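You operate a simulated robot arm through the tools that you are given. There is no shell and no other tool.

The job below is to be done with a simulated robot arm. You get a single attempt, and the scene is never put back.

Task
Roll the pattern over the brown lined tile, then trail its guide line.
Fine: use the orange roller and the slip bottle; both go back.

It is judged by the outcome, as a careful person would: the job done as asked, and still so three seconds after it is handed in. It fails if anything else is knocked over, pushed out of place, dropped, spilled or broken.

Robot
A 7-joint arm with a two-finger parallel gripper, fixed in place. Base frame: the origin is on the floor under the middle of its stand, x ahead of it, y to its left, z up; the work surface is at about z = 0.8. Units: m, rad, N and s.
It reaches about 1.046 m from its shoulder. Its first joint turns from -2.897 to 2.897 rad. Payload 1.57 kg.
Tool frame: the origin (TCP) lies between the finger pads and is the grasp point; the fingertips stand 0.03 m ahead of it; z points along the fingers, y is the line along which they close. Largest opening 0.08 m; finger width 0.017, thickness 0.012; the body of the gripper, 0.04 by 0.082 m, starts 0.08 m behind the TCP.
Orientation is that of the tool frame in the base frame, as [roll, pitch, yaw] about the fixed x, y, z axes, in that order (R = Rz(yaw) Ry(pitch) Rx(roll)). With the fingers straight down and closing along the base's y, the tool's x points along the base's -x, its y along +y and its z along -z.

Tools
- The arm moves only by the tool send_rows. Its argument "moves" is text: rows parted by semicolons, each of 6 numbers parted by spaces: the shift along the base's x, y, z in mm, then the turn, a rotation vector about the base's x, y, z in rad. In form: dx dy dz wx wy wz; .... A call has 1 to 20 rows; each row is the pose to reach, as a shift and turn from the pose commanded when the call began. "fingers" is the gripper command, from -1 (shut) to 1 (fully open), values between in proportion, set as the call begins (left out, the last holds). Rows are played at 5 a second. More than 0.05 m and 0.15 rad between two rows, or a gripper value outside its range, and nothing of the call is played. A pose out of reach is approached as far as the arm can. The call stops where the force on the tool passes 40 N (or 10 N more than at its start, if that is more) or the arm is blocked; 0.2 s more then pass. The fingers move at their own pace (about 0.153 m/s each) and stop on an object; they squeeze with about 20 N. The grip force told is the motor's: it shows also when the fingers shut on nothing. Time passes only in rows, and 0.2 s behind the last, so rows that repeat a pose let the fingers close. It gives the time, the measured TCP pose, the force on the tool (base axes), the opening and the grip force at its end, in the units of the frame above (readings bear some noise), with the torque about the TCP (base axes, N m) and any sound that the robot's microphone picked up.
- Cameras (640 x 400 px; columns grow to the right, rows downward): "scene" is fixed at [0.2195, 0.6379, 1.6446]; the picture's right is [-0.49, -0.87, 0.00], its down [-0.72, 0.41, -0.56] and it looks along [0.49, -0.28, -0.83] (base axes); focal length 336 px, centre (320, 200). "wrist" rides on the gripper at [0.072, -0.007, -0.122] in the tool frame; the picture's right is [0.09, 1.00, 0.00], its down [-0.84, 0.08, -0.54] and it looks along [-0.54, 0.05, 0.84] (tool axes); focal length 238 px, centre (320, 200). There is no depth. A picture from a camera that has moved, and an enlarged one, comes with that camera's place and axes in the base frame and with its lens. The place of the scene camera against the robot may be out by one fixed shift of up to 0.025 m in any direction.
- capture(camera): a new picture of that camera. The clock stands still meanwhile.
- enlarge(camera, box): a new picture of the part [left, top, right, bottom] of that camera's present view, enlarged. The clock stands still meanwhile.
- job_done(): hands the job in; it is judged then, once.

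Nothing tells you positions but the pictures and the camera data. Unless the task says otherwise, let go and move clear before handing in.

The tools are called after "Request:" as a command line: name --argument value ..., lists and objects as JSON in quotes. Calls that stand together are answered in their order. send_rows: Moves the arm, as the interface text tells. Its arguments: {"type":"object","properties":{"moves":{"type":"string"},"fingers":{"type":"number"}},"required":["moves"]} The other tools are called the same way: capture (camera) takes a picture; enlarge (camera, box) takes an enlarged picture of a part of a camera's view; job_done () hands the job in.

At the start:

```text
time_s: 0.0
position: [0.4968, 0.2944, 1.1653]
orientation: [3.142, 0.0, -3.141]
contact_force: [-1.0, -1.0, 0.0]
wrist_torque: [0.01, -0.01, 0.06]
opening: 0.0798
grip_force: 0.0
```

scene: 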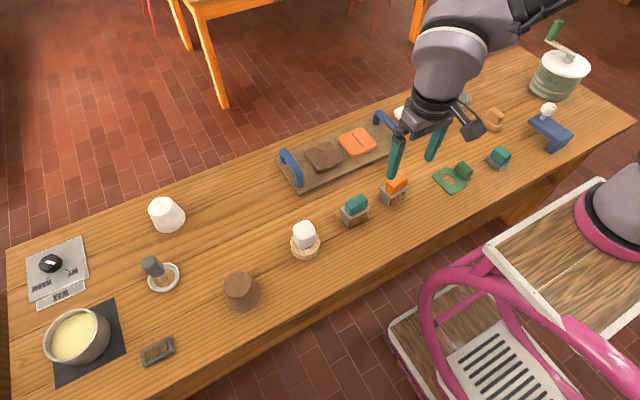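
wrist: 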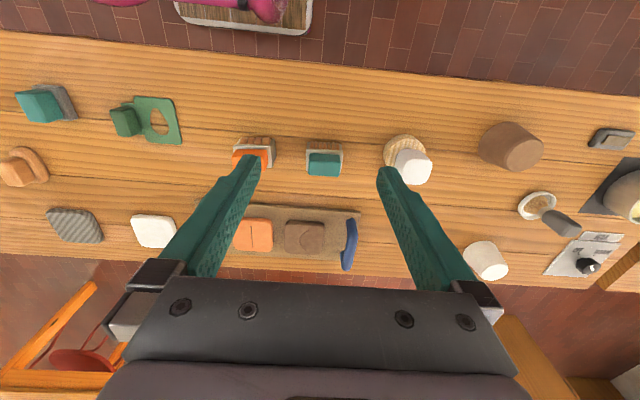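

I see a wooden table with a tray holding a brown and an orange tile, several tool blocks (teal, orange), bottles and a wax pot. I'll look closer at each part before moving.

Request:
enlarge --camera "scene" --box '[260, 100, 420, 200]'

Request:
enlarge --camera "scene" --box '[280, 160, 440, 260]'

Request:
enlarge --camera "scene" --box '[420, 80, 580, 200]'

Request:
enlarge --camera "scene" --box '[0, 190, 320, 390]'

Request:
enlarge --camera "wrist" --box '[200, 120, 440, 280]'

Request:
enlarge --camera "wrist" --box '[0, 70, 220, 260]'

```text
4.00 times, centred on (340, 150) of scene
camera zoom: at [0.2195, 0.6379, 1.6446], right [-0.49, -0.87, 0.0], down [-0.72, 0.41, -0.56], along [0.49, -0.28, -0.83], focal length 1343 px, centre (240, 400)
```

zoom: 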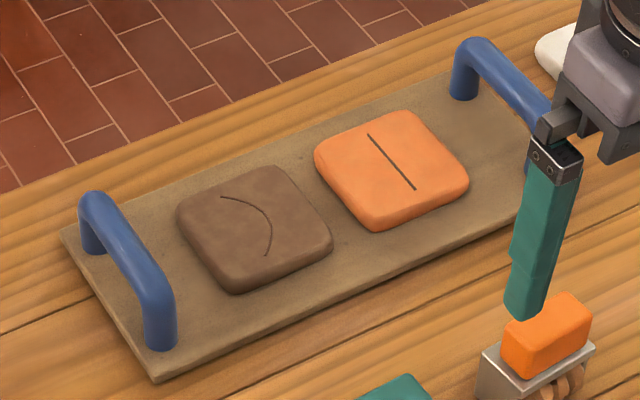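

```text
4.00 times, centred on (360, 210) of scene
camera zoom: at [0.2195, 0.6379, 1.6446], right [-0.49, -0.87, 0.0], down [-0.72, 0.41, -0.56], along [0.49, -0.28, -0.83], focal length 1343 px, centre (160, 160)
```

zoom: 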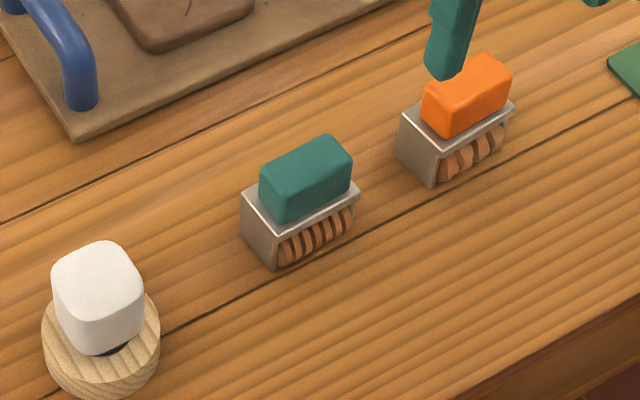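

```text
3.33 times, centred on (500, 140) of scene
camera zoom: at [0.2195, 0.6379, 1.6446], right [-0.49, -0.87, 0.0], down [-0.72, 0.41, -0.56], along [0.49, -0.28, -0.83], focal length 1119 px, centre (-280, 400)
```

zoom: 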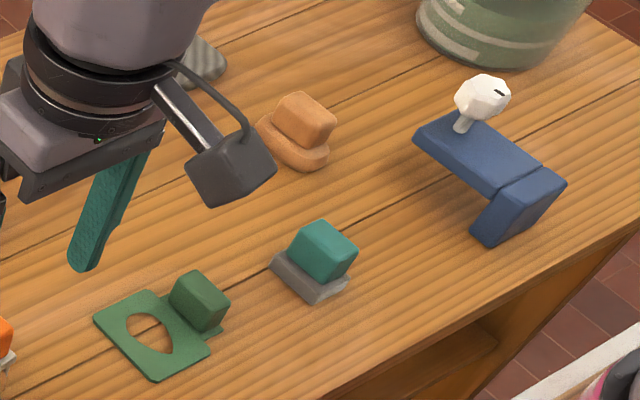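

```text
2.00 times, centred on (160, 290) of scene
camera zoom: at [0.2195, 0.6379, 1.6446], right [-0.49, -0.87, 0.0], down [-0.72, 0.41, -0.56], along [0.49, -0.28, -0.83], focal length 671 px, centre (640, 20)
```

zoom: 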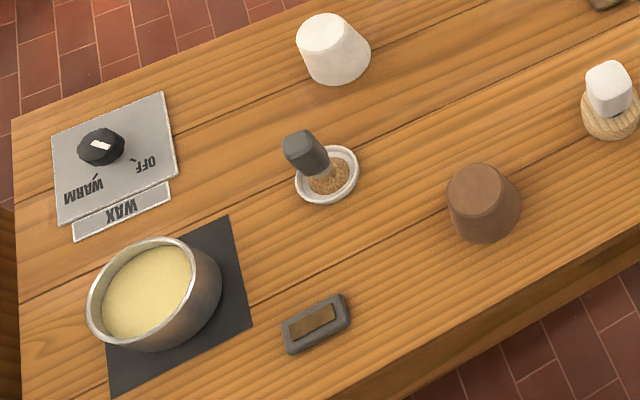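

```text
2.50 times, centred on (320, 200) of wrist
camera zoom: at [0.4248, 0.2872, 1.2867], right [-0.09, 1.0, 0.0], down [0.84, 0.08, 0.54], along [0.54, 0.05, -0.84], focal length 596 px, centre (320, 200)
```

zoom: 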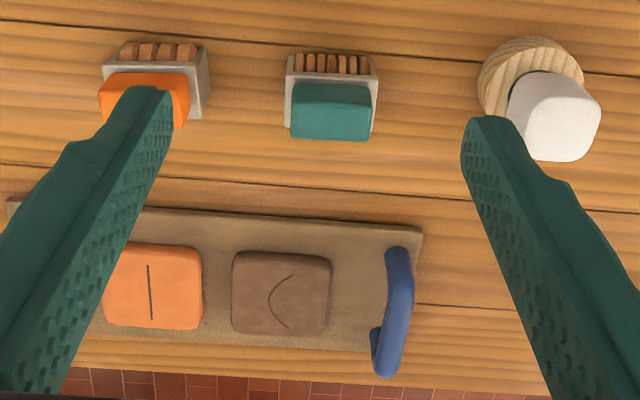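

```text
2.11 times, centred on (110, 165) of wrist
camera zoom: at [0.4248, 0.2872, 1.2867], right [-0.09, 1.0, 0.0], down [0.84, 0.08, 0.54], along [0.54, 0.05, -0.84], focal length 502 px, centre (762, 274)
```

zoom: 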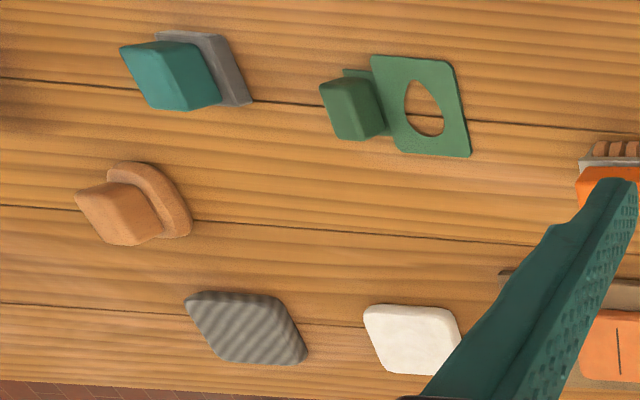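

The table is at z≈0.8. The tile tray is at about x 0.83, y 0.31, the orange-handled roller near (0.62, 0.18), and the white bottle, standing nose-down in a wooden ring, near (0.59, 0.50). I'll bring the wrist camera closer to the orange roller to see its shape and how it rolls.

Request:
send_rows --moves "5 -18 -30 0 0 0; 10 -36 -60 0 0 0; 15 -54 -90 0 0 0; 20 -72 -120 0 0 0; 24 -90 -150 0 0 0; 29 -108 -180 0 0 0; 33 -122 -205 0 0 0; 33 -122 -205 0 0 0" --fingers 1

Request:
capture --camera "wrist"

Request:
capture --camera "scene"

```text
time_s: 1.8
position: [0.5321, 0.1739, 0.9584]
orientation: [3.141, 0.001, 3.141]
contact_force: [1.1, -0.1, -0.2]
wrist_torque: [-0.01, -0.03, -0.01]
opening: 0.0798
grip_force: 0.1
```

```text
taken
camera wrist: at [0.4592, 0.1664, 1.0808], right [-0.09, 1.0, 0.0], down [0.84, 0.08, 0.54], along [0.54, 0.05, -0.84], focal length 238 px, centre (320, 200)
```

wrist: 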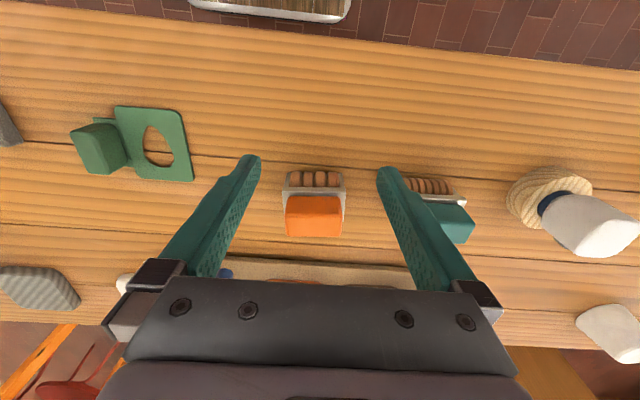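

```text
taken
```

scene: 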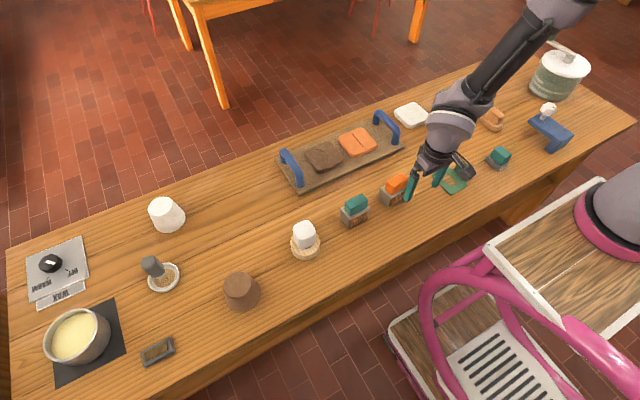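

Request:
enlarge --camera "wrist" --box '[250, 140, 410, 260]'

Request:
enlarge --camera "scene" --box '[330, 160, 430, 230]'

Request:
enlarge --camera "wrist" --box '[460, 140, 640, 270]'

```text
3.33 times, centred on (330, 200) of wrist
camera zoom: at [0.4592, 0.1664, 1.0808], right [-0.09, 1.0, 0.0], down [0.84, 0.08, 0.54], along [0.54, 0.05, -0.84], focal length 794 px, centre (287, 200)
```

zoom: 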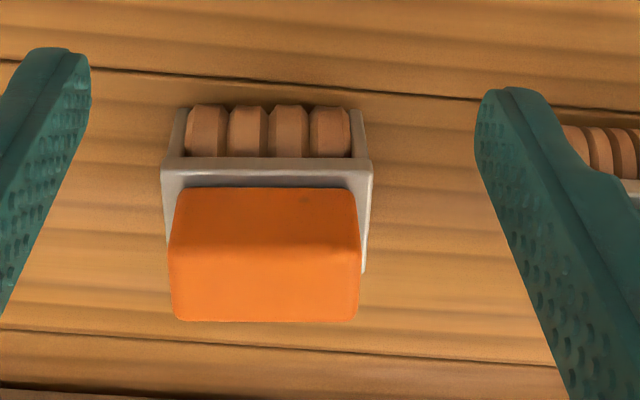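

```text
5.71 times, centred on (380, 195) of scene
camera zoom: at [0.2195, 0.6379, 1.6446], right [-0.49, -0.87, 0.0], down [-0.72, 0.41, -0.56], along [0.49, -0.28, -0.83], focal length 1918 px, centre (-23, 229)
```

zoom: 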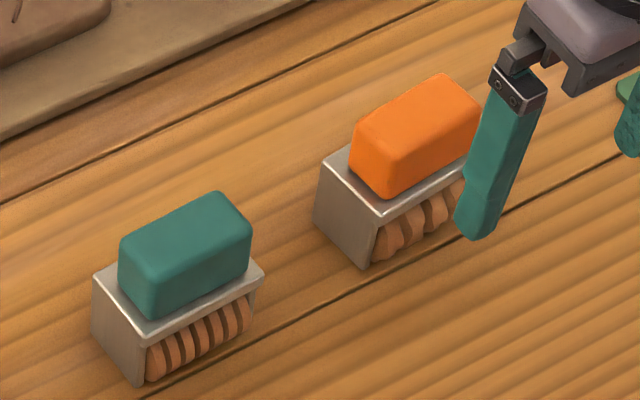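

```text
3.08 times, centred on (550, 205) of wrist
camera zoom: at [0.4592, 0.1664, 1.0808], right [-0.09, 1.0, 0.0], down [0.84, 0.08, 0.54], along [0.54, 0.05, -0.84], focal length 733 px, centre (-388, 185)
```

zoom: 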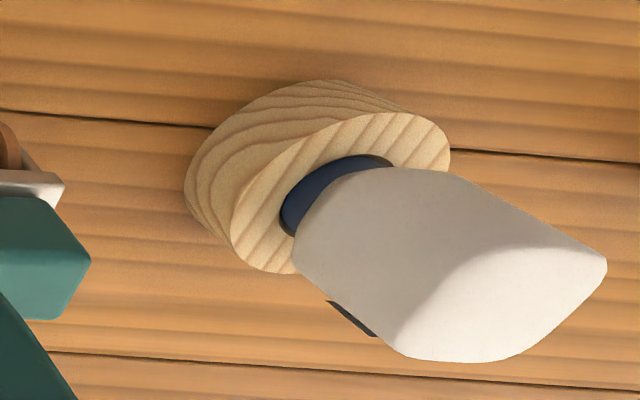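

The orange roller is a metal box frame open on both x faces, with the roller's axle along y, so it rolls along x. Its handle is about 30 mm (x) by 60 mm (y), with the top near z 0.88. Next I'll look closely at the brown tile.

Request:
send_rows --moves "0 0 30 0 0 0; 32 22 35 0 0 0; 64 44 35 0 0 0; 96 66 35 0 0 0; 128 88 30 0 0 0; 160 110 30 0 0 0; 175 130 30 0 0 0; 175 130 30 0 0 0"

Request:
capture --camera "wrist"

Request:
enlarge --camera "wrist" --box '[220, 120, 420, 280]'

```text
time_s: 3.6
position: [0.7061, 0.3019, 0.9903]
orientation: [-3.141, -0.001, -3.14]
contact_force: [0.3, -0.5, -0.1]
wrist_torque: [0.0, 0.01, -0.01]
opening: 0.08
grip_force: 0.0
```

```text
taken
camera wrist: at [0.6344, 0.2957, 1.1123], right [-0.09, 1.0, 0.0], down [0.84, 0.08, 0.54], along [0.54, 0.05, -0.84], focal length 238 px, centre (320, 200)
```

wrist: 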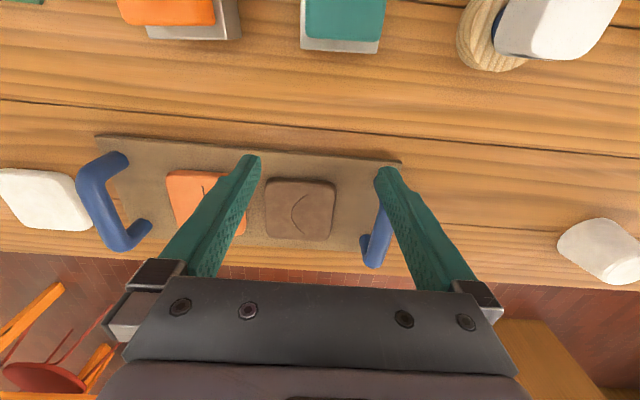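

```text
2.50 times, centred on (320, 200) of wrist
camera zoom: at [0.6344, 0.2957, 1.1123], right [-0.09, 1.0, 0.0], down [0.84, 0.08, 0.54], along [0.54, 0.05, -0.84], focal length 596 px, centre (320, 200)
```

zoom: 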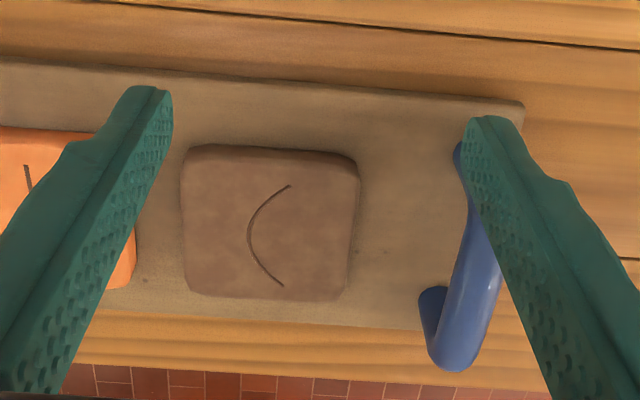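

The brown tile is about 95 mm square, centred near (0.83, 0.285). Its guide arc runs roughly (0.805, 0.295) → (0.837, 0.273) → (0.877, 0.295), with the top near z 0.835. Now I'll turn the gripper 90° so it closes along x across the narrow side of the handle, while returning to above the orange roller.

Request:
send_rows --moves "-8 -12 5 0 0 0.14; -16 -24 10 0 0 0.28; -24 -36 10 0 0 0.42; -32 -48 10 0 0 0.56; -40 -60 10 0 0 0.70; -48 -72 10 0 0 0.84; -56 -84 10 0 0 0.98; -64 -96 10 0 0 1.12; -72 -108 10 0 0 1.26; -80 -120 10 0 0 1.40; -86 -128 10 0 0 1.54; -86 -128 10 0 0 1.5708; -86 -128 10 0 0 1.5708" --fingers 1

Request:
capture --camera "wrist"

Request:
capture --camera "scene"

```text
time_s: 6.4
position: [0.6191, 0.1739, 0.9998]
orientation: [-3.141, 0.001, -1.571]
contact_force: [-0.5, -0.4, -1.1]
wrist_torque: [-0.02, -0.01, -0.01]
opening: 0.08
grip_force: 0.0
```

```text
taken
camera wrist: at [0.6256, 0.1016, 1.1215], right [-1.0, -0.09, 0.0], down [-0.08, 0.84, 0.54], along [-0.05, 0.54, -0.84], focal length 238 px, centre (320, 200)
```

wrist: 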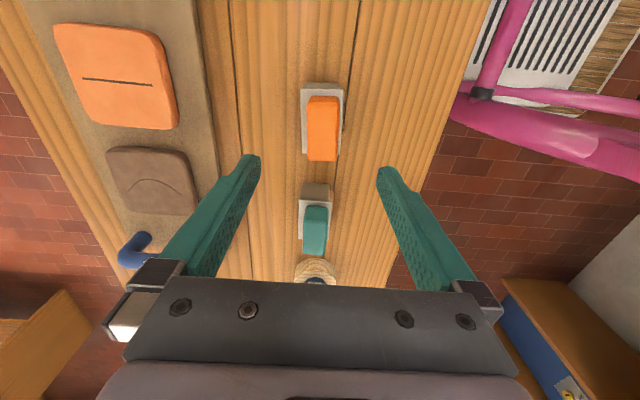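

```text
taken
```

scene: 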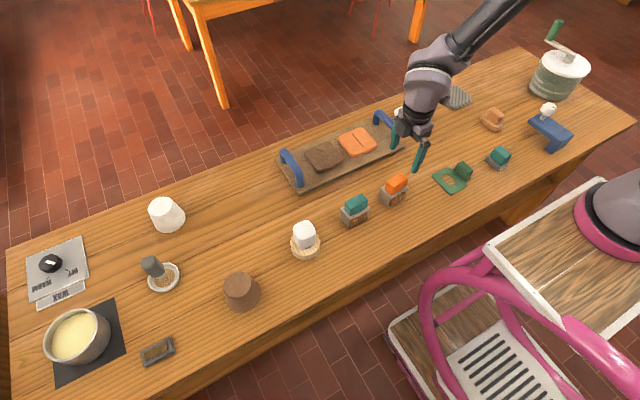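

Request:
enlarge --camera "wrist" --box '[272, 70, 372, 170]'

Request:
enlarge --camera "wrist" --box '[90, 130, 220, 220]'

```text
4.00 times, centred on (322, 120) of wrist
camera zoom: at [0.6256, 0.1016, 1.1215], right [-1.0, -0.09, 0.0], down [-0.08, 0.84, 0.54], along [-0.05, 0.54, -0.84], focal length 953 px, centre (312, 520)
```

zoom: 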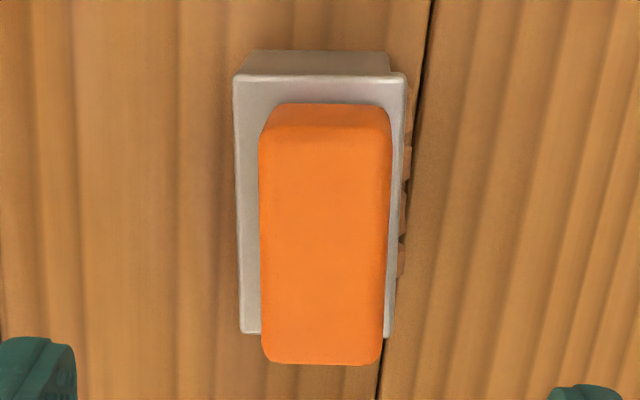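

```text
4.44 times, centred on (155, 175) of wrist
camera zoom: at [0.6256, 0.1016, 1.1215], right [-1.0, -0.09, 0.0], down [-0.08, 0.84, 0.54], along [-0.05, 0.54, -0.84], focal length 1059 px, centre (1053, 311)
```

zoom: 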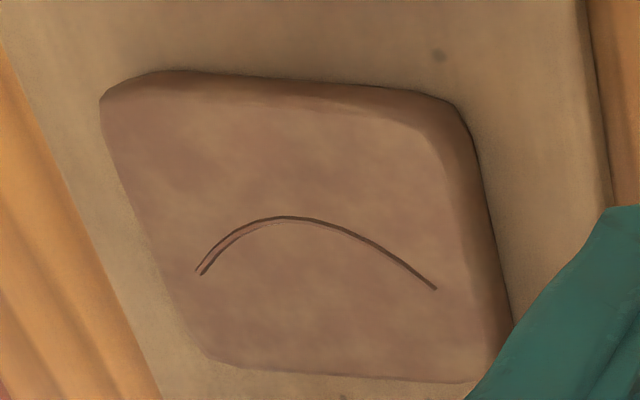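

The handle centre is near (0.617, 0.1755), its top near z 0.882 and the frame plate near z 0.846. I'll come straight down with open fingers to about TCP z 0.885, then close.

Request:
send_rows --moves "-1 1 -30 0 0 0; -2 1.5 -60 0 0 0; -2 1.5 -85 0 0 0; -2 1.5 -100 0 0 0; -2 1.5 -110 0 0 0; -2 1.5 -115 0 0 0; -2 1.5 -115 0 0 0" --fingers 1

Request:
enlarge --camera "scene" --box '[330, 150, 450, 225]'

Request:
capture --camera "wrist"

```text
time_s: 8.0
position: [0.617, 0.1746, 0.8855]
orientation: [3.14, 0.0, -1.571]
contact_force: [-0.3, -0.3, 0.2]
wrist_torque: [0.01, 0.02, 0.01]
opening: 0.08
grip_force: 0.0
```

```text
5.33 times, centred on (390, 188) of scene
camera zoom: at [0.2195, 0.6379, 1.6446], right [-0.49, -0.87, 0.0], down [-0.72, 0.41, -0.56], along [0.49, -0.28, -0.83], focal length 1790 px, centre (-53, 267)
```

zoom: 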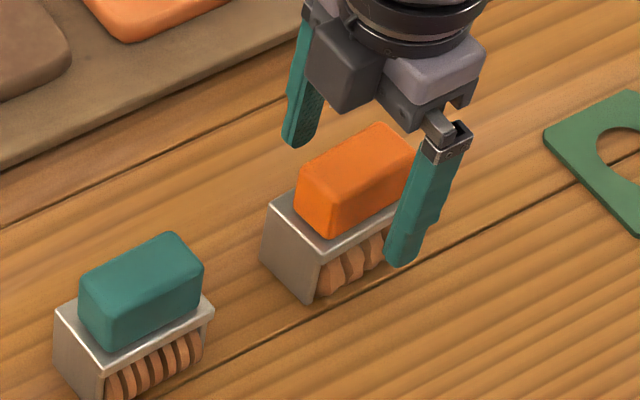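

```text
taken
camera wrist: at [0.623, 0.103, 1.0067], right [-1.0, -0.09, 0.0], down [-0.08, 0.84, 0.54], along [-0.05, 0.54, -0.84], focal length 238 px, centre (320, 200)
```

wrist: 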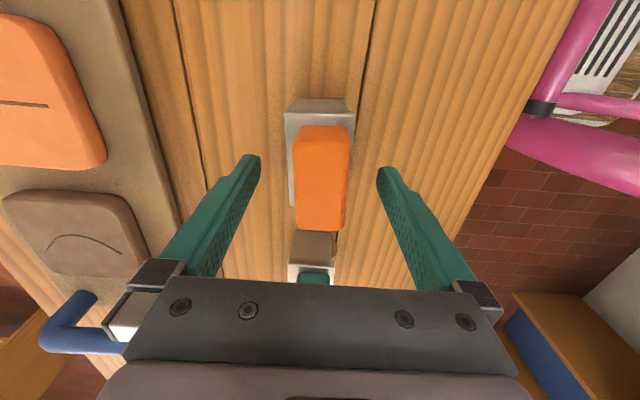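

The fingers straddle the handle with space on both sides. Closing now.

Request:
send_rows --moves "0 0 0 0 0 0; 0 0 0 0 0 0; 0 0 0 0 0 0; 0 0 0 0 0 0" --fingers -1

Request:
enlarge --camera "scene" --box '[330, 150, 450, 225]'

Request:
capture --camera "wrist"

```text
time_s: 9.0
position: [0.6172, 0.176, 0.8843]
orientation: [3.141, -0.001, -1.571]
contact_force: [-0.6, 0.2, 1.7]
wrist_torque: [-0.01, 0.01, -0.04]
opening: 0.0315
grip_force: 20.0
```

```text
5.33 times, centred on (390, 188) of scene
camera zoom: at [0.2195, 0.6379, 1.6446], right [-0.49, -0.87, 0.0], down [-0.72, 0.41, -0.56], along [0.49, -0.28, -0.83], focal length 1790 px, centre (-53, 267)
```

zoom: 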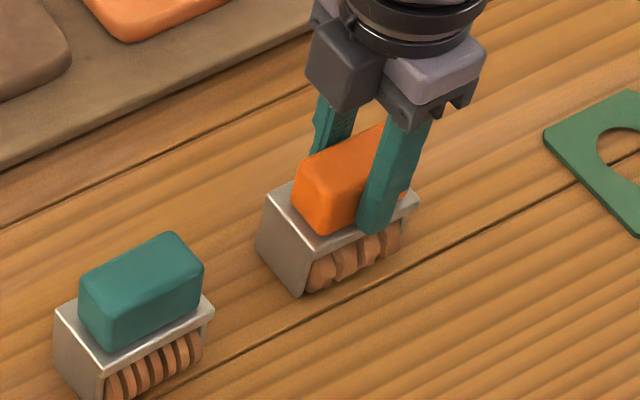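

```text
taken
camera wrist: at [0.6229, 0.103, 1.0067], right [-1.0, -0.09, 0.0], down [-0.08, 0.84, 0.54], along [-0.05, 0.54, -0.84], focal length 238 px, centre (320, 200)
```

wrist: 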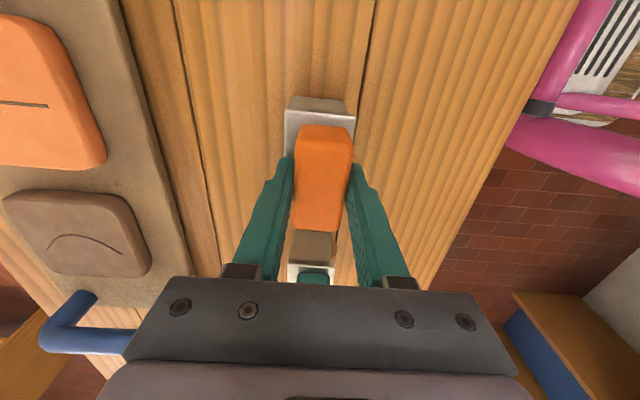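

The handle is gripped at 31.5 mm opening. The roller seems to have shifted a few mm toward +x as the grip centred, and I'll correct for that when putting it back. Lifting it straight up now.

Request:
send_rows --moves "0 0 10 0 0 0; 0 0 30 0 0 0; 0 0 60 0 0 0; 0 0 90 0 0 0; 0 0 115 0 0 0; 0 0 115 0 0 0"

Request:
enlarge --camera "scene" --box '[330, 130, 450, 205]'

Request:
capture --camera "wrist"

```text
time_s: 10.4
position: [0.6159, 0.1754, 1.0004]
orientation: [3.141, 0.0, -1.573]
contact_force: [0.4, -0.3, 0.2]
wrist_torque: [0.02, 0.05, -0.01]
opening: 0.0002
grip_force: 20.6
```

```text
5.33 times, centred on (390, 168) of scene
camera zoom: at [0.2195, 0.6379, 1.6446], right [-0.49, -0.87, 0.0], down [-0.72, 0.41, -0.56], along [0.49, -0.28, -0.83], focal length 1790 px, centre (-53, 373)
```

zoom: 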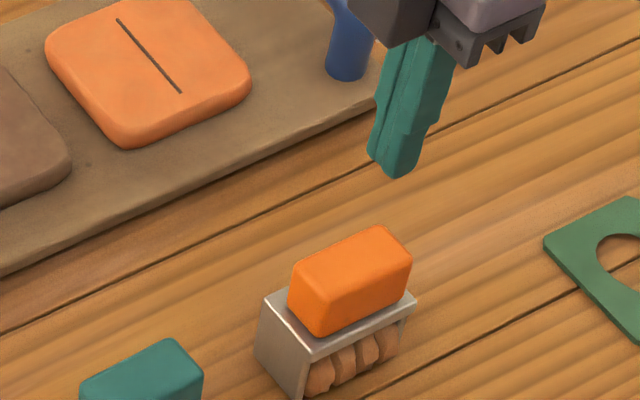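

```text
taken
camera wrist: at [0.6231, 0.1034, 1.123], right [-1.0, -0.09, 0.0], down [-0.08, 0.84, 0.54], along [-0.05, 0.54, -0.84], focal length 238 px, centre (320, 200)
```

wrist: 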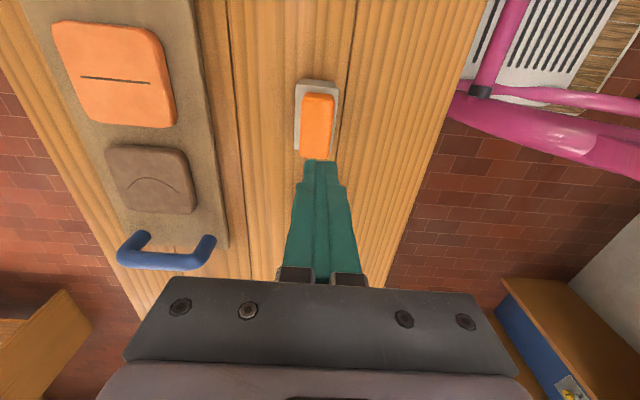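

The grip slipped: the fingers are fully shut and the roller is still on the table, moved a few mm. I'll compare it with the earlier picture and look at the handle closely before trying again.

Request:
enlarge --camera "scene" --box '[330, 160, 430, 230]'

Request:
enlarge --camera "wrist" --box '[272, 70, 372, 170]'

Request:
enlarge --camera "wrist" --box '[260, 150, 380, 290]'

```text
5.71 times, centred on (380, 195) of scene
camera zoom: at [0.2195, 0.6379, 1.6446], right [-0.49, -0.87, 0.0], down [-0.72, 0.41, -0.56], along [0.49, -0.28, -0.83], focal length 1918 px, centre (-23, 229)
```

zoom: 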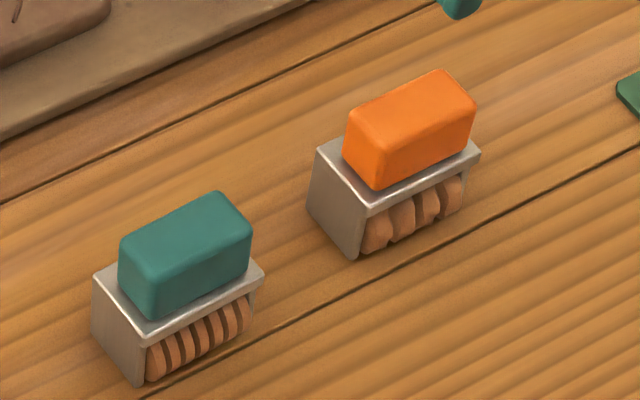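

```text
4.00 times, centred on (322, 120) of wrist
camera zoom: at [0.6231, 0.1034, 1.123], right [-1.0, -0.09, 0.0], down [-0.08, 0.84, 0.54], along [-0.05, 0.54, -0.84], focal length 953 px, centre (312, 520)
```

zoom: 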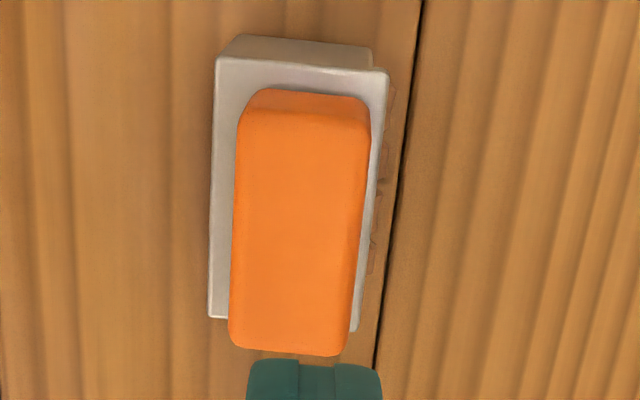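

```text
2.86 times, centred on (320, 220) of wrist
camera zoom: at [0.6231, 0.1034, 1.123], right [-1.0, -0.09, 0.0], down [-0.08, 0.84, 0.54], along [-0.05, 0.54, -0.84], focal length 681 px, centre (320, 143)
```

zoom: 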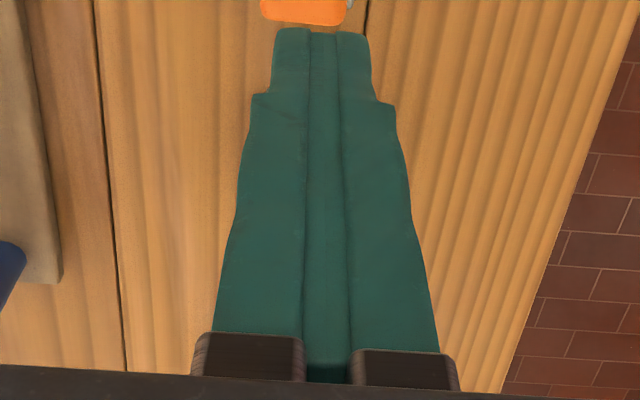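

The roller was originally yawed about 3–4° and the grip squared it up, then it slipped out on lifting. I'll take a shallower-angle view to triangulate the plate and handle heights before regripping.

Request:
send_rows --moves "0 -25 0 0 0 0; 0 -50 -20 0 0 0; 0 -75 -50 0 0 0; 0 -75 -90 0 0 0; 0 -75 -90 0 0 0" --fingers 1

Request:
capture --camera "wrist"

Request:
enlarge --camera "wrist" --box '[250, 170, 390, 290]'

```text
time_s: 11.6
position: [0.6166, 0.0994, 0.9121]
orientation: [3.141, 0.0, -1.573]
contact_force: [0.4, 0.0, -0.1]
wrist_torque: [0.01, 0.0, -0.03]
opening: 0.0799
grip_force: 0.1
```

```text
taken
camera wrist: at [0.6229, 0.0279, 1.0333], right [-1.0, -0.09, 0.0], down [-0.08, 0.84, 0.54], along [-0.05, 0.54, -0.84], focal length 238 px, centre (320, 200)
```

wrist: 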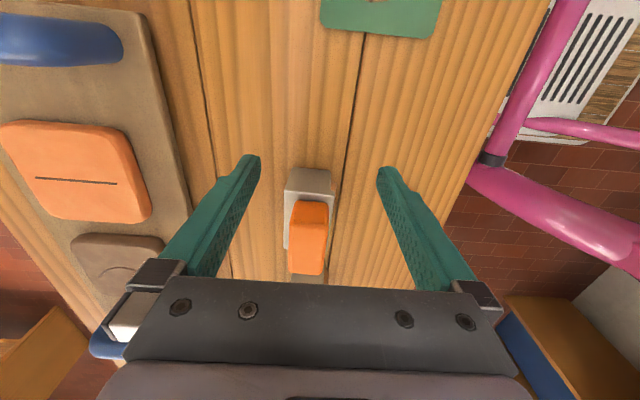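

```text
3.33 times, centred on (320, 230) of wrist
camera zoom: at [0.6229, 0.0279, 1.0333], right [-1.0, -0.09, 0.0], down [-0.08, 0.84, 0.54], along [-0.05, 0.54, -0.84], focal length 794 px, centre (320, 100)
```

zoom: 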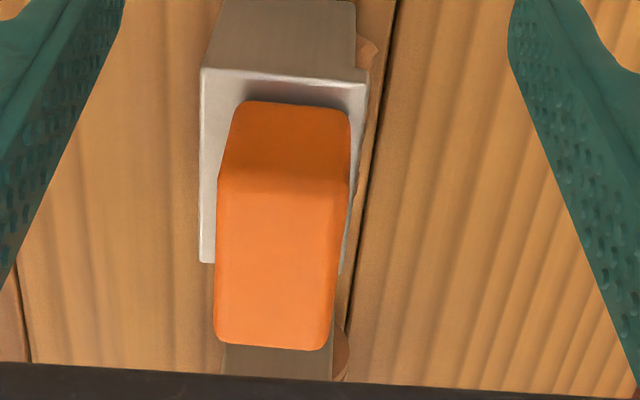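

Triangulation gives the plate top at z≈0.849, the handle top at ≈0.887 and the handle centre at about (0.620, 0.175), now square to the gripper. I'll regrip slightly deeper, close gently, and test with a very slow small lift.

Request:
send_rows --moves "0 0 40 0 0 0; 1 30 50 0 0 0; 2 60 50 0 0 0; 3.5 74.5 50 0 0 0; 3.5 74.5 25 0 0 0; 3.5 74.5 0 0 0 0; 3.5 74.5 -18 0 0 0; 3.5 74.5 -25 0 0 0; 3.5 74.5 -28 0 0 0; 3.5 74.5 -28 0 0 0" --fingers 1

Request:
capture --camera "wrist"

```text
time_s: 13.8
position: [0.6199, 0.1765, 0.8823]
orientation: [-3.141, -0.001, -1.571]
contact_force: [-0.2, -0.4, 0.0]
wrist_torque: [-0.01, 0.02, 0.01]
opening: 0.0801
grip_force: 0.1
```

```text
taken
camera wrist: at [0.6272, 0.1044, 1.0036], right [-1.0, -0.09, 0.0], down [-0.08, 0.84, 0.54], along [-0.05, 0.54, -0.84], focal length 238 px, centre (320, 200)
```

wrist: 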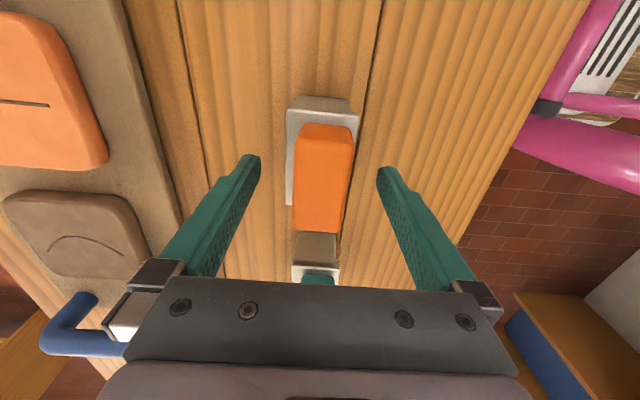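

Request:
send_rows --moves "0 0 0 0 0 0; 0 0 0 0 0 0; 0 0 0 0 0 0; 0 0 0 0 0 0; 0 0 0 0 0 0" --fingers -1

Request:
enlarge --camera "scene" --box '[330, 160, 430, 230]'

Request:
enlarge --camera "wrist" --box '[230, 90, 410, 290]'

```text
time_s: 15.0
position: [0.6212, 0.176, 0.8824]
orientation: [3.141, 0.001, -1.571]
contact_force: [-1.5, -0.5, 13.8]
wrist_torque: [-0.05, 0.08, 0.02]
opening: 0.0364
grip_force: 19.8
```

```text
5.71 times, centred on (380, 195) of scene
camera zoom: at [0.2195, 0.6379, 1.6446], right [-0.49, -0.87, 0.0], down [-0.72, 0.41, -0.56], along [0.49, -0.28, -0.83], focal length 1918 px, centre (-23, 229)
```

zoom: 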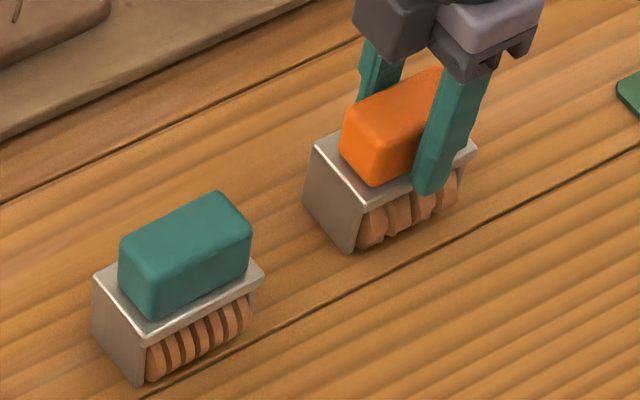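

```text
2.00 times, centred on (320, 190) of wrist
camera zoom: at [0.6271, 0.1044, 1.0042], right [-1.0, -0.09, 0.0], down [-0.08, 0.84, 0.54], along [-0.05, 0.54, -0.84], focal length 477 px, centre (320, 220)
```

zoom: 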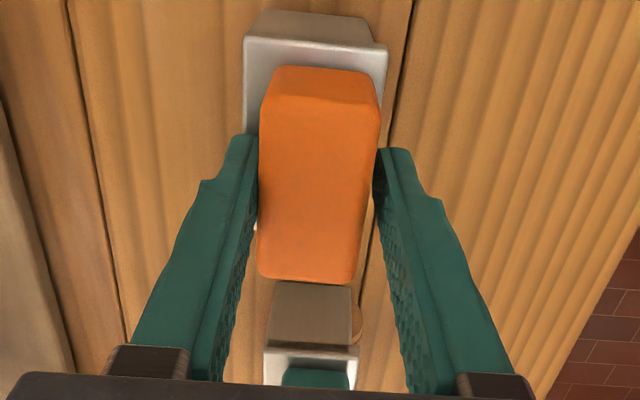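

The 13.8 N upward force and the 36 mm opening show the fingertips are pressing on the frame plate, so it is slightly higher than I took it to be. I'll open, rise a few mm, and close again.

Request:
send_rows --moves "0 0 0 0 0 0; 0 0 4 0 0 0; 0 0 7 0 0 0; 0 0 7 0 0 0" --fingers 0.4

Request:
send_rows --moves "0 0 0 0 0 0; 0 0 0 0 0 0; 0 0 0 0 0 0; 0 0 0 0 0 0; 0 0 0 0 0 0" --fingers -1

Request:
enlarge --camera "wrist" --box '[230, 90, 410, 290]'

Request:
enlarge --camera "scene" --box '[330, 160, 430, 230]'

```text
time_s: 16.0
position: [0.6214, 0.1752, 0.8877]
orientation: [-3.142, -0.001, -1.573]
contact_force: [0.2, 1.2, 0.4]
wrist_torque: [-0.03, -0.02, 0.0]
opening: 0.0564
grip_force: 0.0
```

```text
time_s: 17.2
position: [0.6224, 0.1747, 0.8882]
orientation: [3.141, -0.001, -1.572]
contact_force: [0.1, 0.7, 2.0]
wrist_torque: [-0.04, 0.02, -0.02]
opening: 0.0319
grip_force: 20.0
```

```text
2.00 times, centred on (320, 190) of wrist
camera zoom: at [0.6276, 0.1031, 1.0103], right [-1.0, -0.09, 0.0], down [-0.08, 0.84, 0.54], along [-0.05, 0.54, -0.84], focal length 477 px, centre (320, 220)
```

zoom: 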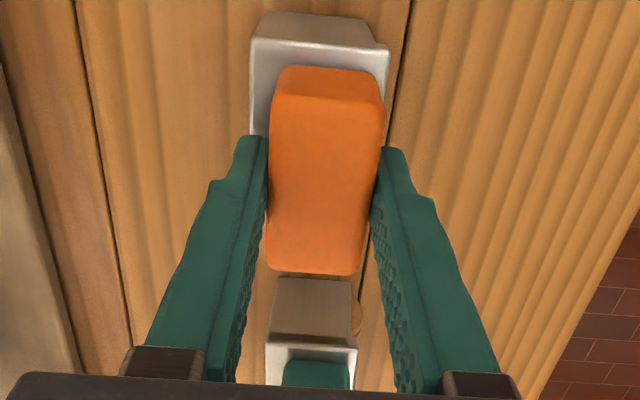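

```text
5.71 times, centred on (380, 195) of scene
camera zoom: at [0.2195, 0.6379, 1.6446], right [-0.49, -0.87, 0.0], down [-0.72, 0.41, -0.56], along [0.49, -0.28, -0.83], focal length 1918 px, centre (-23, 229)
```

zoom: 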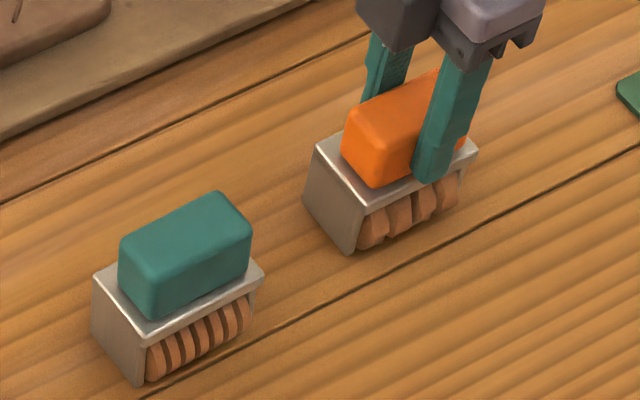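

Opening is 31.9 mm with almost no vertical load, so this is a clean grip on the handle. Now a very slow test lift.

Request:
send_rows --moves "0 0 1 0 0 0; 0 0 2 0 0 0; 0 0 3 0 0 0; 0 0 4 0 0 0; 0 0 5 0 0 0; 0 0 5 0 0 0"

Request:
enlarge --camera "scene" --box '[330, 160, 430, 230]'

```text
time_s: 18.6
position: [0.6192, 0.176, 0.893]
orientation: [-3.141, 0.0, -1.572]
contact_force: [0.0, 0.2, -1.1]
wrist_torque: [-0.02, 0.03, 0.02]
opening: 0.0315
grip_force: 20.2
```

```text
5.71 times, centred on (380, 195) of scene
camera zoom: at [0.2195, 0.6379, 1.6446], right [-0.49, -0.87, 0.0], down [-0.72, 0.41, -0.56], along [0.49, -0.28, -0.83], focal length 1918 px, centre (-23, 229)
```

zoom: 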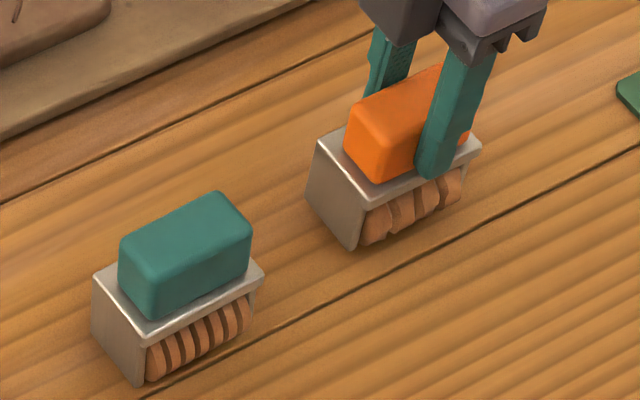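

Request:
send_rows --moves "0 0 2 0 0 0; 0 0 4 0 0 0; 0 0 6 0 0 0; 0 0 8 0 0 0; 0 0 10 0 0 0; 0 0 12 0 0 0; 0 0 14 0 0 0; 0 0 14 0 0 0"

Request:
enlarge --camera "scene" --box '[330, 160, 430, 230]'

Request:
enlarge --camera "wrist" --box '[230, 90, 410, 290]'

```text
time_s: 20.4
position: [0.6207, 0.1749, 0.9075]
orientation: [3.141, 0.0, -1.572]
contact_force: [-0.2, 0.3, -2.3]
wrist_torque: [0.03, 0.01, 0.01]
opening: 0.0317
grip_force: 20.4
```

```text
5.71 times, centred on (380, 195) of scene
camera zoom: at [0.2195, 0.6379, 1.6446], right [-0.49, -0.87, 0.0], down [-0.72, 0.41, -0.56], along [0.49, -0.28, -0.83], focal length 1918 px, centre (-23, 229)
```

zoom: 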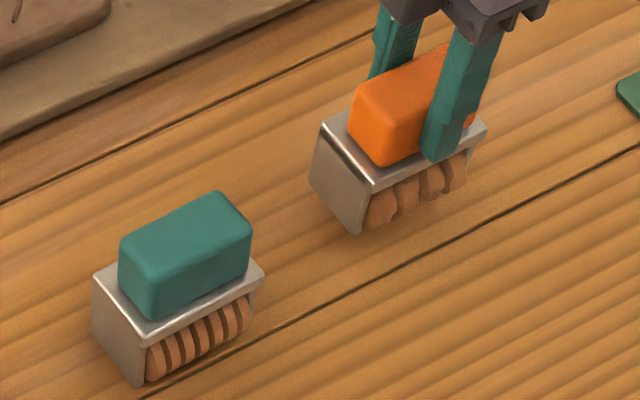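

```text
2.00 times, centred on (320, 190) of wrist
camera zoom: at [0.627, 0.1029, 1.0293], right [-1.0, -0.09, 0.0], down [-0.08, 0.84, 0.54], along [-0.05, 0.54, -0.84], focal length 477 px, centre (320, 220)
```

zoom: 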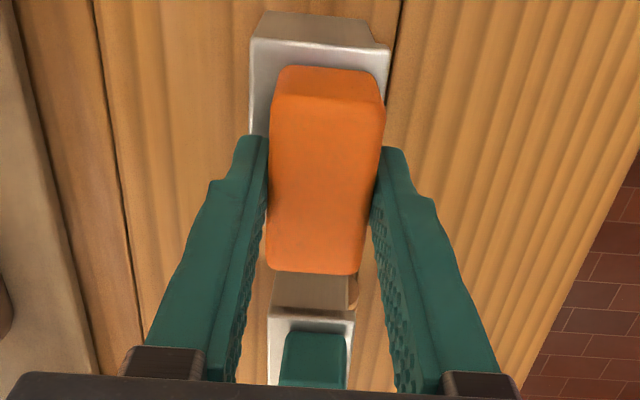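

The roller is now held, weighing about 2.3 N, and its bottom sits 89 mm below the TCP. Triangulating the guide line puts the brown tile's top at z≈0.8355. I'll carry the roller over the tile's near edge.

Request:
send_rows --moves "0 0 15 0 0 0; 0 0 35 0 0 0; 0 0 60 0 0 0; 10 7 80 0 0 0; 30 20 92 0 0 0; 55 36 92 0 0 0; 82 52 92 0 0 0; 110 70 92 0 0 0; 138 88 92 0 0 0; 160 102 92 0 0 0; 173 108.6 92 0 0 0; 173 108.6 70 0 0 0; 173 108.6 50 0 0 0; 173 108.6 50 0 0 0"

Request:
capture --camera "scene"

Request:
enlarge --camera "scene" --box '[270, 100, 430, 200]'

Request:
capture --camera "wrist"

```text
time_s: 23.4
position: [0.7943, 0.2826, 0.9567]
orientation: [-3.141, 0.0, -1.572]
contact_force: [0.4, 0.7, -0.4]
wrist_torque: [0.0, -0.01, -0.01]
opening: 0.0316
grip_force: 20.1
```

```text
taken
```

scene: 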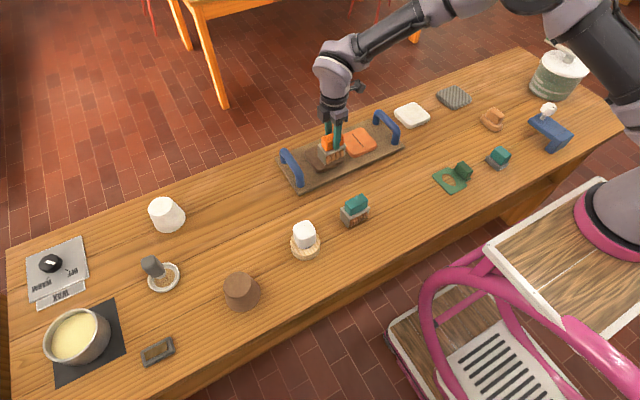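

```text
4.00 times, centred on (350, 150) of scene
camera zoom: at [0.2195, 0.6379, 1.6446], right [-0.49, -0.87, 0.0], down [-0.72, 0.41, -0.56], along [0.49, -0.28, -0.83], focal length 1343 px, centre (200, 400)
```

zoom: 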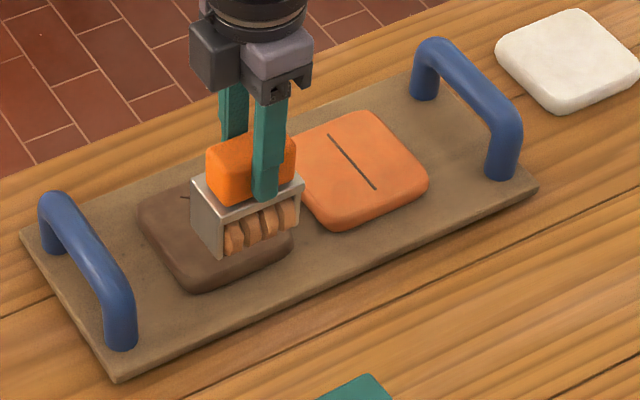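

```text
taken
camera wrist: at [0.8003, 0.2111, 1.0782], right [-1.0, -0.09, 0.0], down [-0.08, 0.84, 0.54], along [-0.05, 0.54, -0.84], focal length 238 px, centre (320, 200)
```

wrist: 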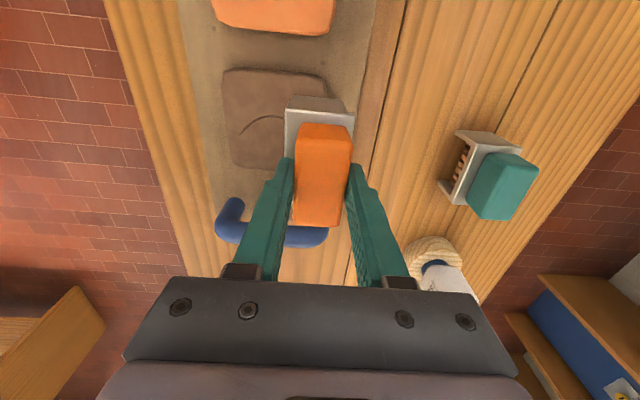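

Request:
send_rows --moves "0 0 -10 0 0 0; 0 0 -18 0 0 0; 0 0 -24 0 0 0; 0 0 -28 0 0 0; 0 0 -30 0 0 0; 0 0 -30 0 0 0"

Request:
enlarge --camera "scene" --box '[290, 120, 390, 185]'

```text
time_s: 24.8
position: [0.7931, 0.283, 0.9269]
orientation: [-3.141, 0.0, -1.572]
contact_force: [0.1, 1.5, -1.9]
wrist_torque: [-0.03, 0.03, 0.01]
opening: 0.0315
grip_force: 20.2
```

```text
6.15 times, centred on (340, 152) of scene
camera zoom: at [0.2195, 0.6379, 1.6446], right [-0.49, -0.87, 0.0], down [-0.72, 0.41, -0.56], along [0.49, -0.28, -0.83], focal length 2066 px, centre (197, 492)
```

zoom: 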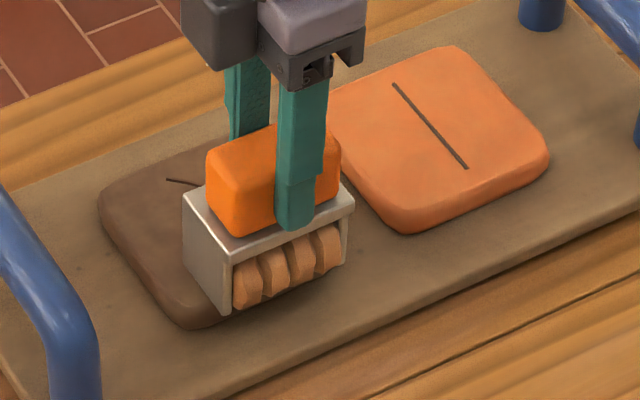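

Request:
send_rows --moves "1 0 -1 0 0 0; 2 0 -2 0 0 0; 3 0 -3 0 0 0; 3 0 -3 0 0 0"

```text
time_s: 25.8
position: [0.796, 0.2842, 0.9249]
orientation: [-3.139, 0.0, -1.571]
contact_force: [-0.4, -0.5, 0.1]
wrist_torque: [-0.06, 0.01, -0.02]
opening: 0.0316
grip_force: 20.0
```

Request:
send_rows --moves "0 0 -0.5 0 0 0; 0 0 -1 0 0 0; 0 0 -1 0 0 0"

```text
time_s: 26.6
position: [0.7956, 0.2835, 0.9251]
orientation: [-3.139, 0.002, -1.571]
contact_force: [-1.2, 2.1, 15.9]
wrist_torque: [-0.11, 0.15, -0.01]
opening: 0.0315
grip_force: 20.2
```

The roller touches the tile at TCP z≈0.925, so the tile top is at about 0.836. I'll ease the pressure slightly and roll slowly along +x across the tile.

Request:
send_rows --moves "0 0 0.3 0 0 0; 5 0 0.3 0 0 0; 10 0 0.3 0 0 0; 15 0 0.3 0 0 0; 20 0 0.3 0 0 0; 25 0 0.3 0 0 0; 30 0 0.3 0 0 0; 30 0 0.3 0 0 0"

Request:
enlarge --camera "scene" --box '[290, 120, 390, 185]'

Request:
capture --camera "wrist"

```text
time_s: 28.4
position: [0.8271, 0.282, 0.9239]
orientation: [3.141, -0.001, -1.575]
contact_force: [-1.3, 1.4, 14.2]
wrist_torque: [0.08, 0.13, 0.02]
opening: 0.0316
grip_force: 19.8
```

```text
6.15 times, centred on (340, 152) of scene
camera zoom: at [0.2195, 0.6379, 1.6446], right [-0.49, -0.87, 0.0], down [-0.72, 0.41, -0.56], along [0.49, -0.28, -0.83], focal length 2066 px, centre (197, 492)
```

zoom: 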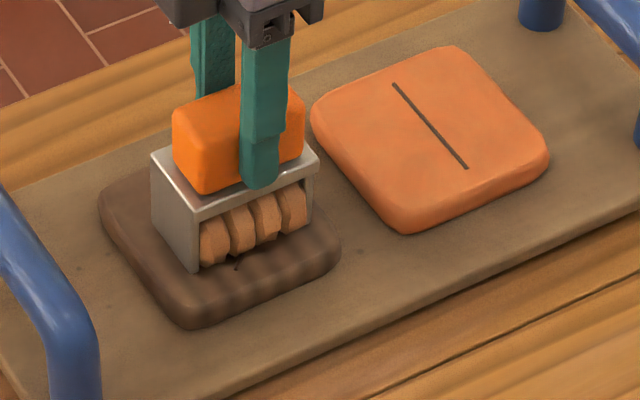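

```text
taken
camera wrist: at [0.8332, 0.2108, 1.046], right [-1.0, -0.09, 0.0], down [-0.08, 0.84, 0.54], along [-0.05, 0.54, -0.84], focal length 238 px, centre (320, 200)
```

wrist: 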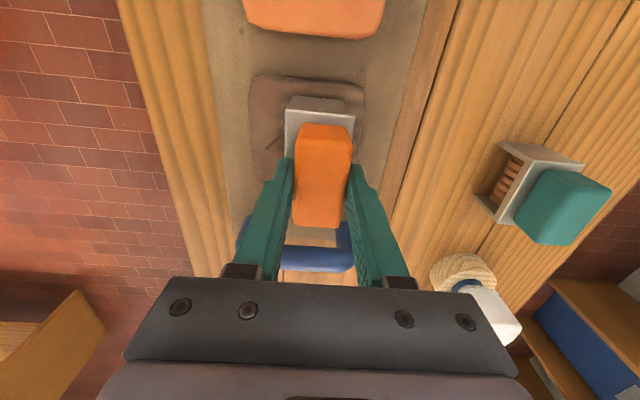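

The tile behind the roller now shows the ridged pattern and nothing has shifted. Continuing to the far edge.

Request:
send_rows --moves "5 0 0.1 0 0 0; 10 0 0.1 0 0 0; 15 0 0.1 0 0 0; 20 0 0.1 0 0 0; 25 0 0.1 0 0 0; 30 0 0.1 0 0 0; 35 0 0.1 0 0 0; 40 0 0.1 0 0 0; 45 0 0.1 0 0 0; 49 0 0.1 0 0 0; 49 0 0.1 0 0 0"

Request:
enlarge --camera "scene" --box '[290, 120, 390, 185]'

Request:
capture --camera "wrist"

```text
time_s: 30.8
position: [0.8752, 0.284, 0.9246]
orientation: [3.14, -0.001, -1.57]
contact_force: [0.3, 0.3, -2.2]
wrist_torque: [0.02, 0.05, -0.04]
opening: 0.0319
grip_force: 20.3
```

```text
6.15 times, centred on (340, 152) of scene
camera zoom: at [0.2195, 0.6379, 1.6446], right [-0.49, -0.87, 0.0], down [-0.72, 0.41, -0.56], along [0.49, -0.28, -0.83], focal length 2066 px, centre (197, 492)
```

zoom: 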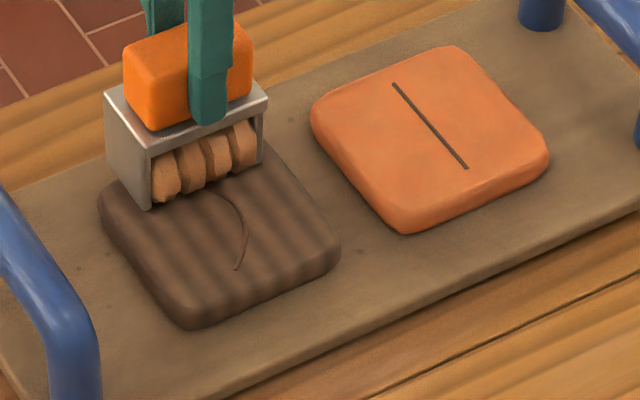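

```text
taken
camera wrist: at [0.8821, 0.2113, 1.0464], right [-1.0, -0.09, 0.0], down [-0.08, 0.84, 0.54], along [-0.05, 0.54, -0.84], focal length 238 px, centre (320, 200)
```

wrist: 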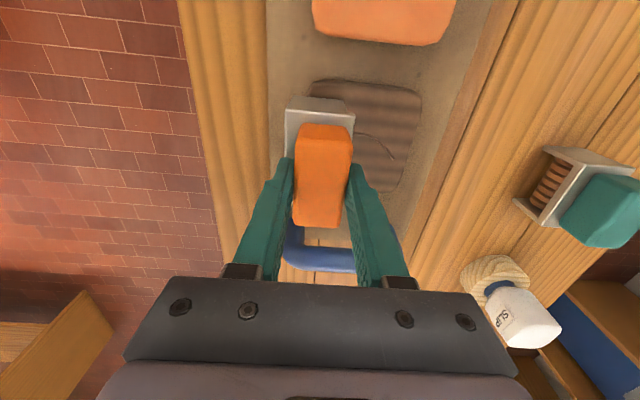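

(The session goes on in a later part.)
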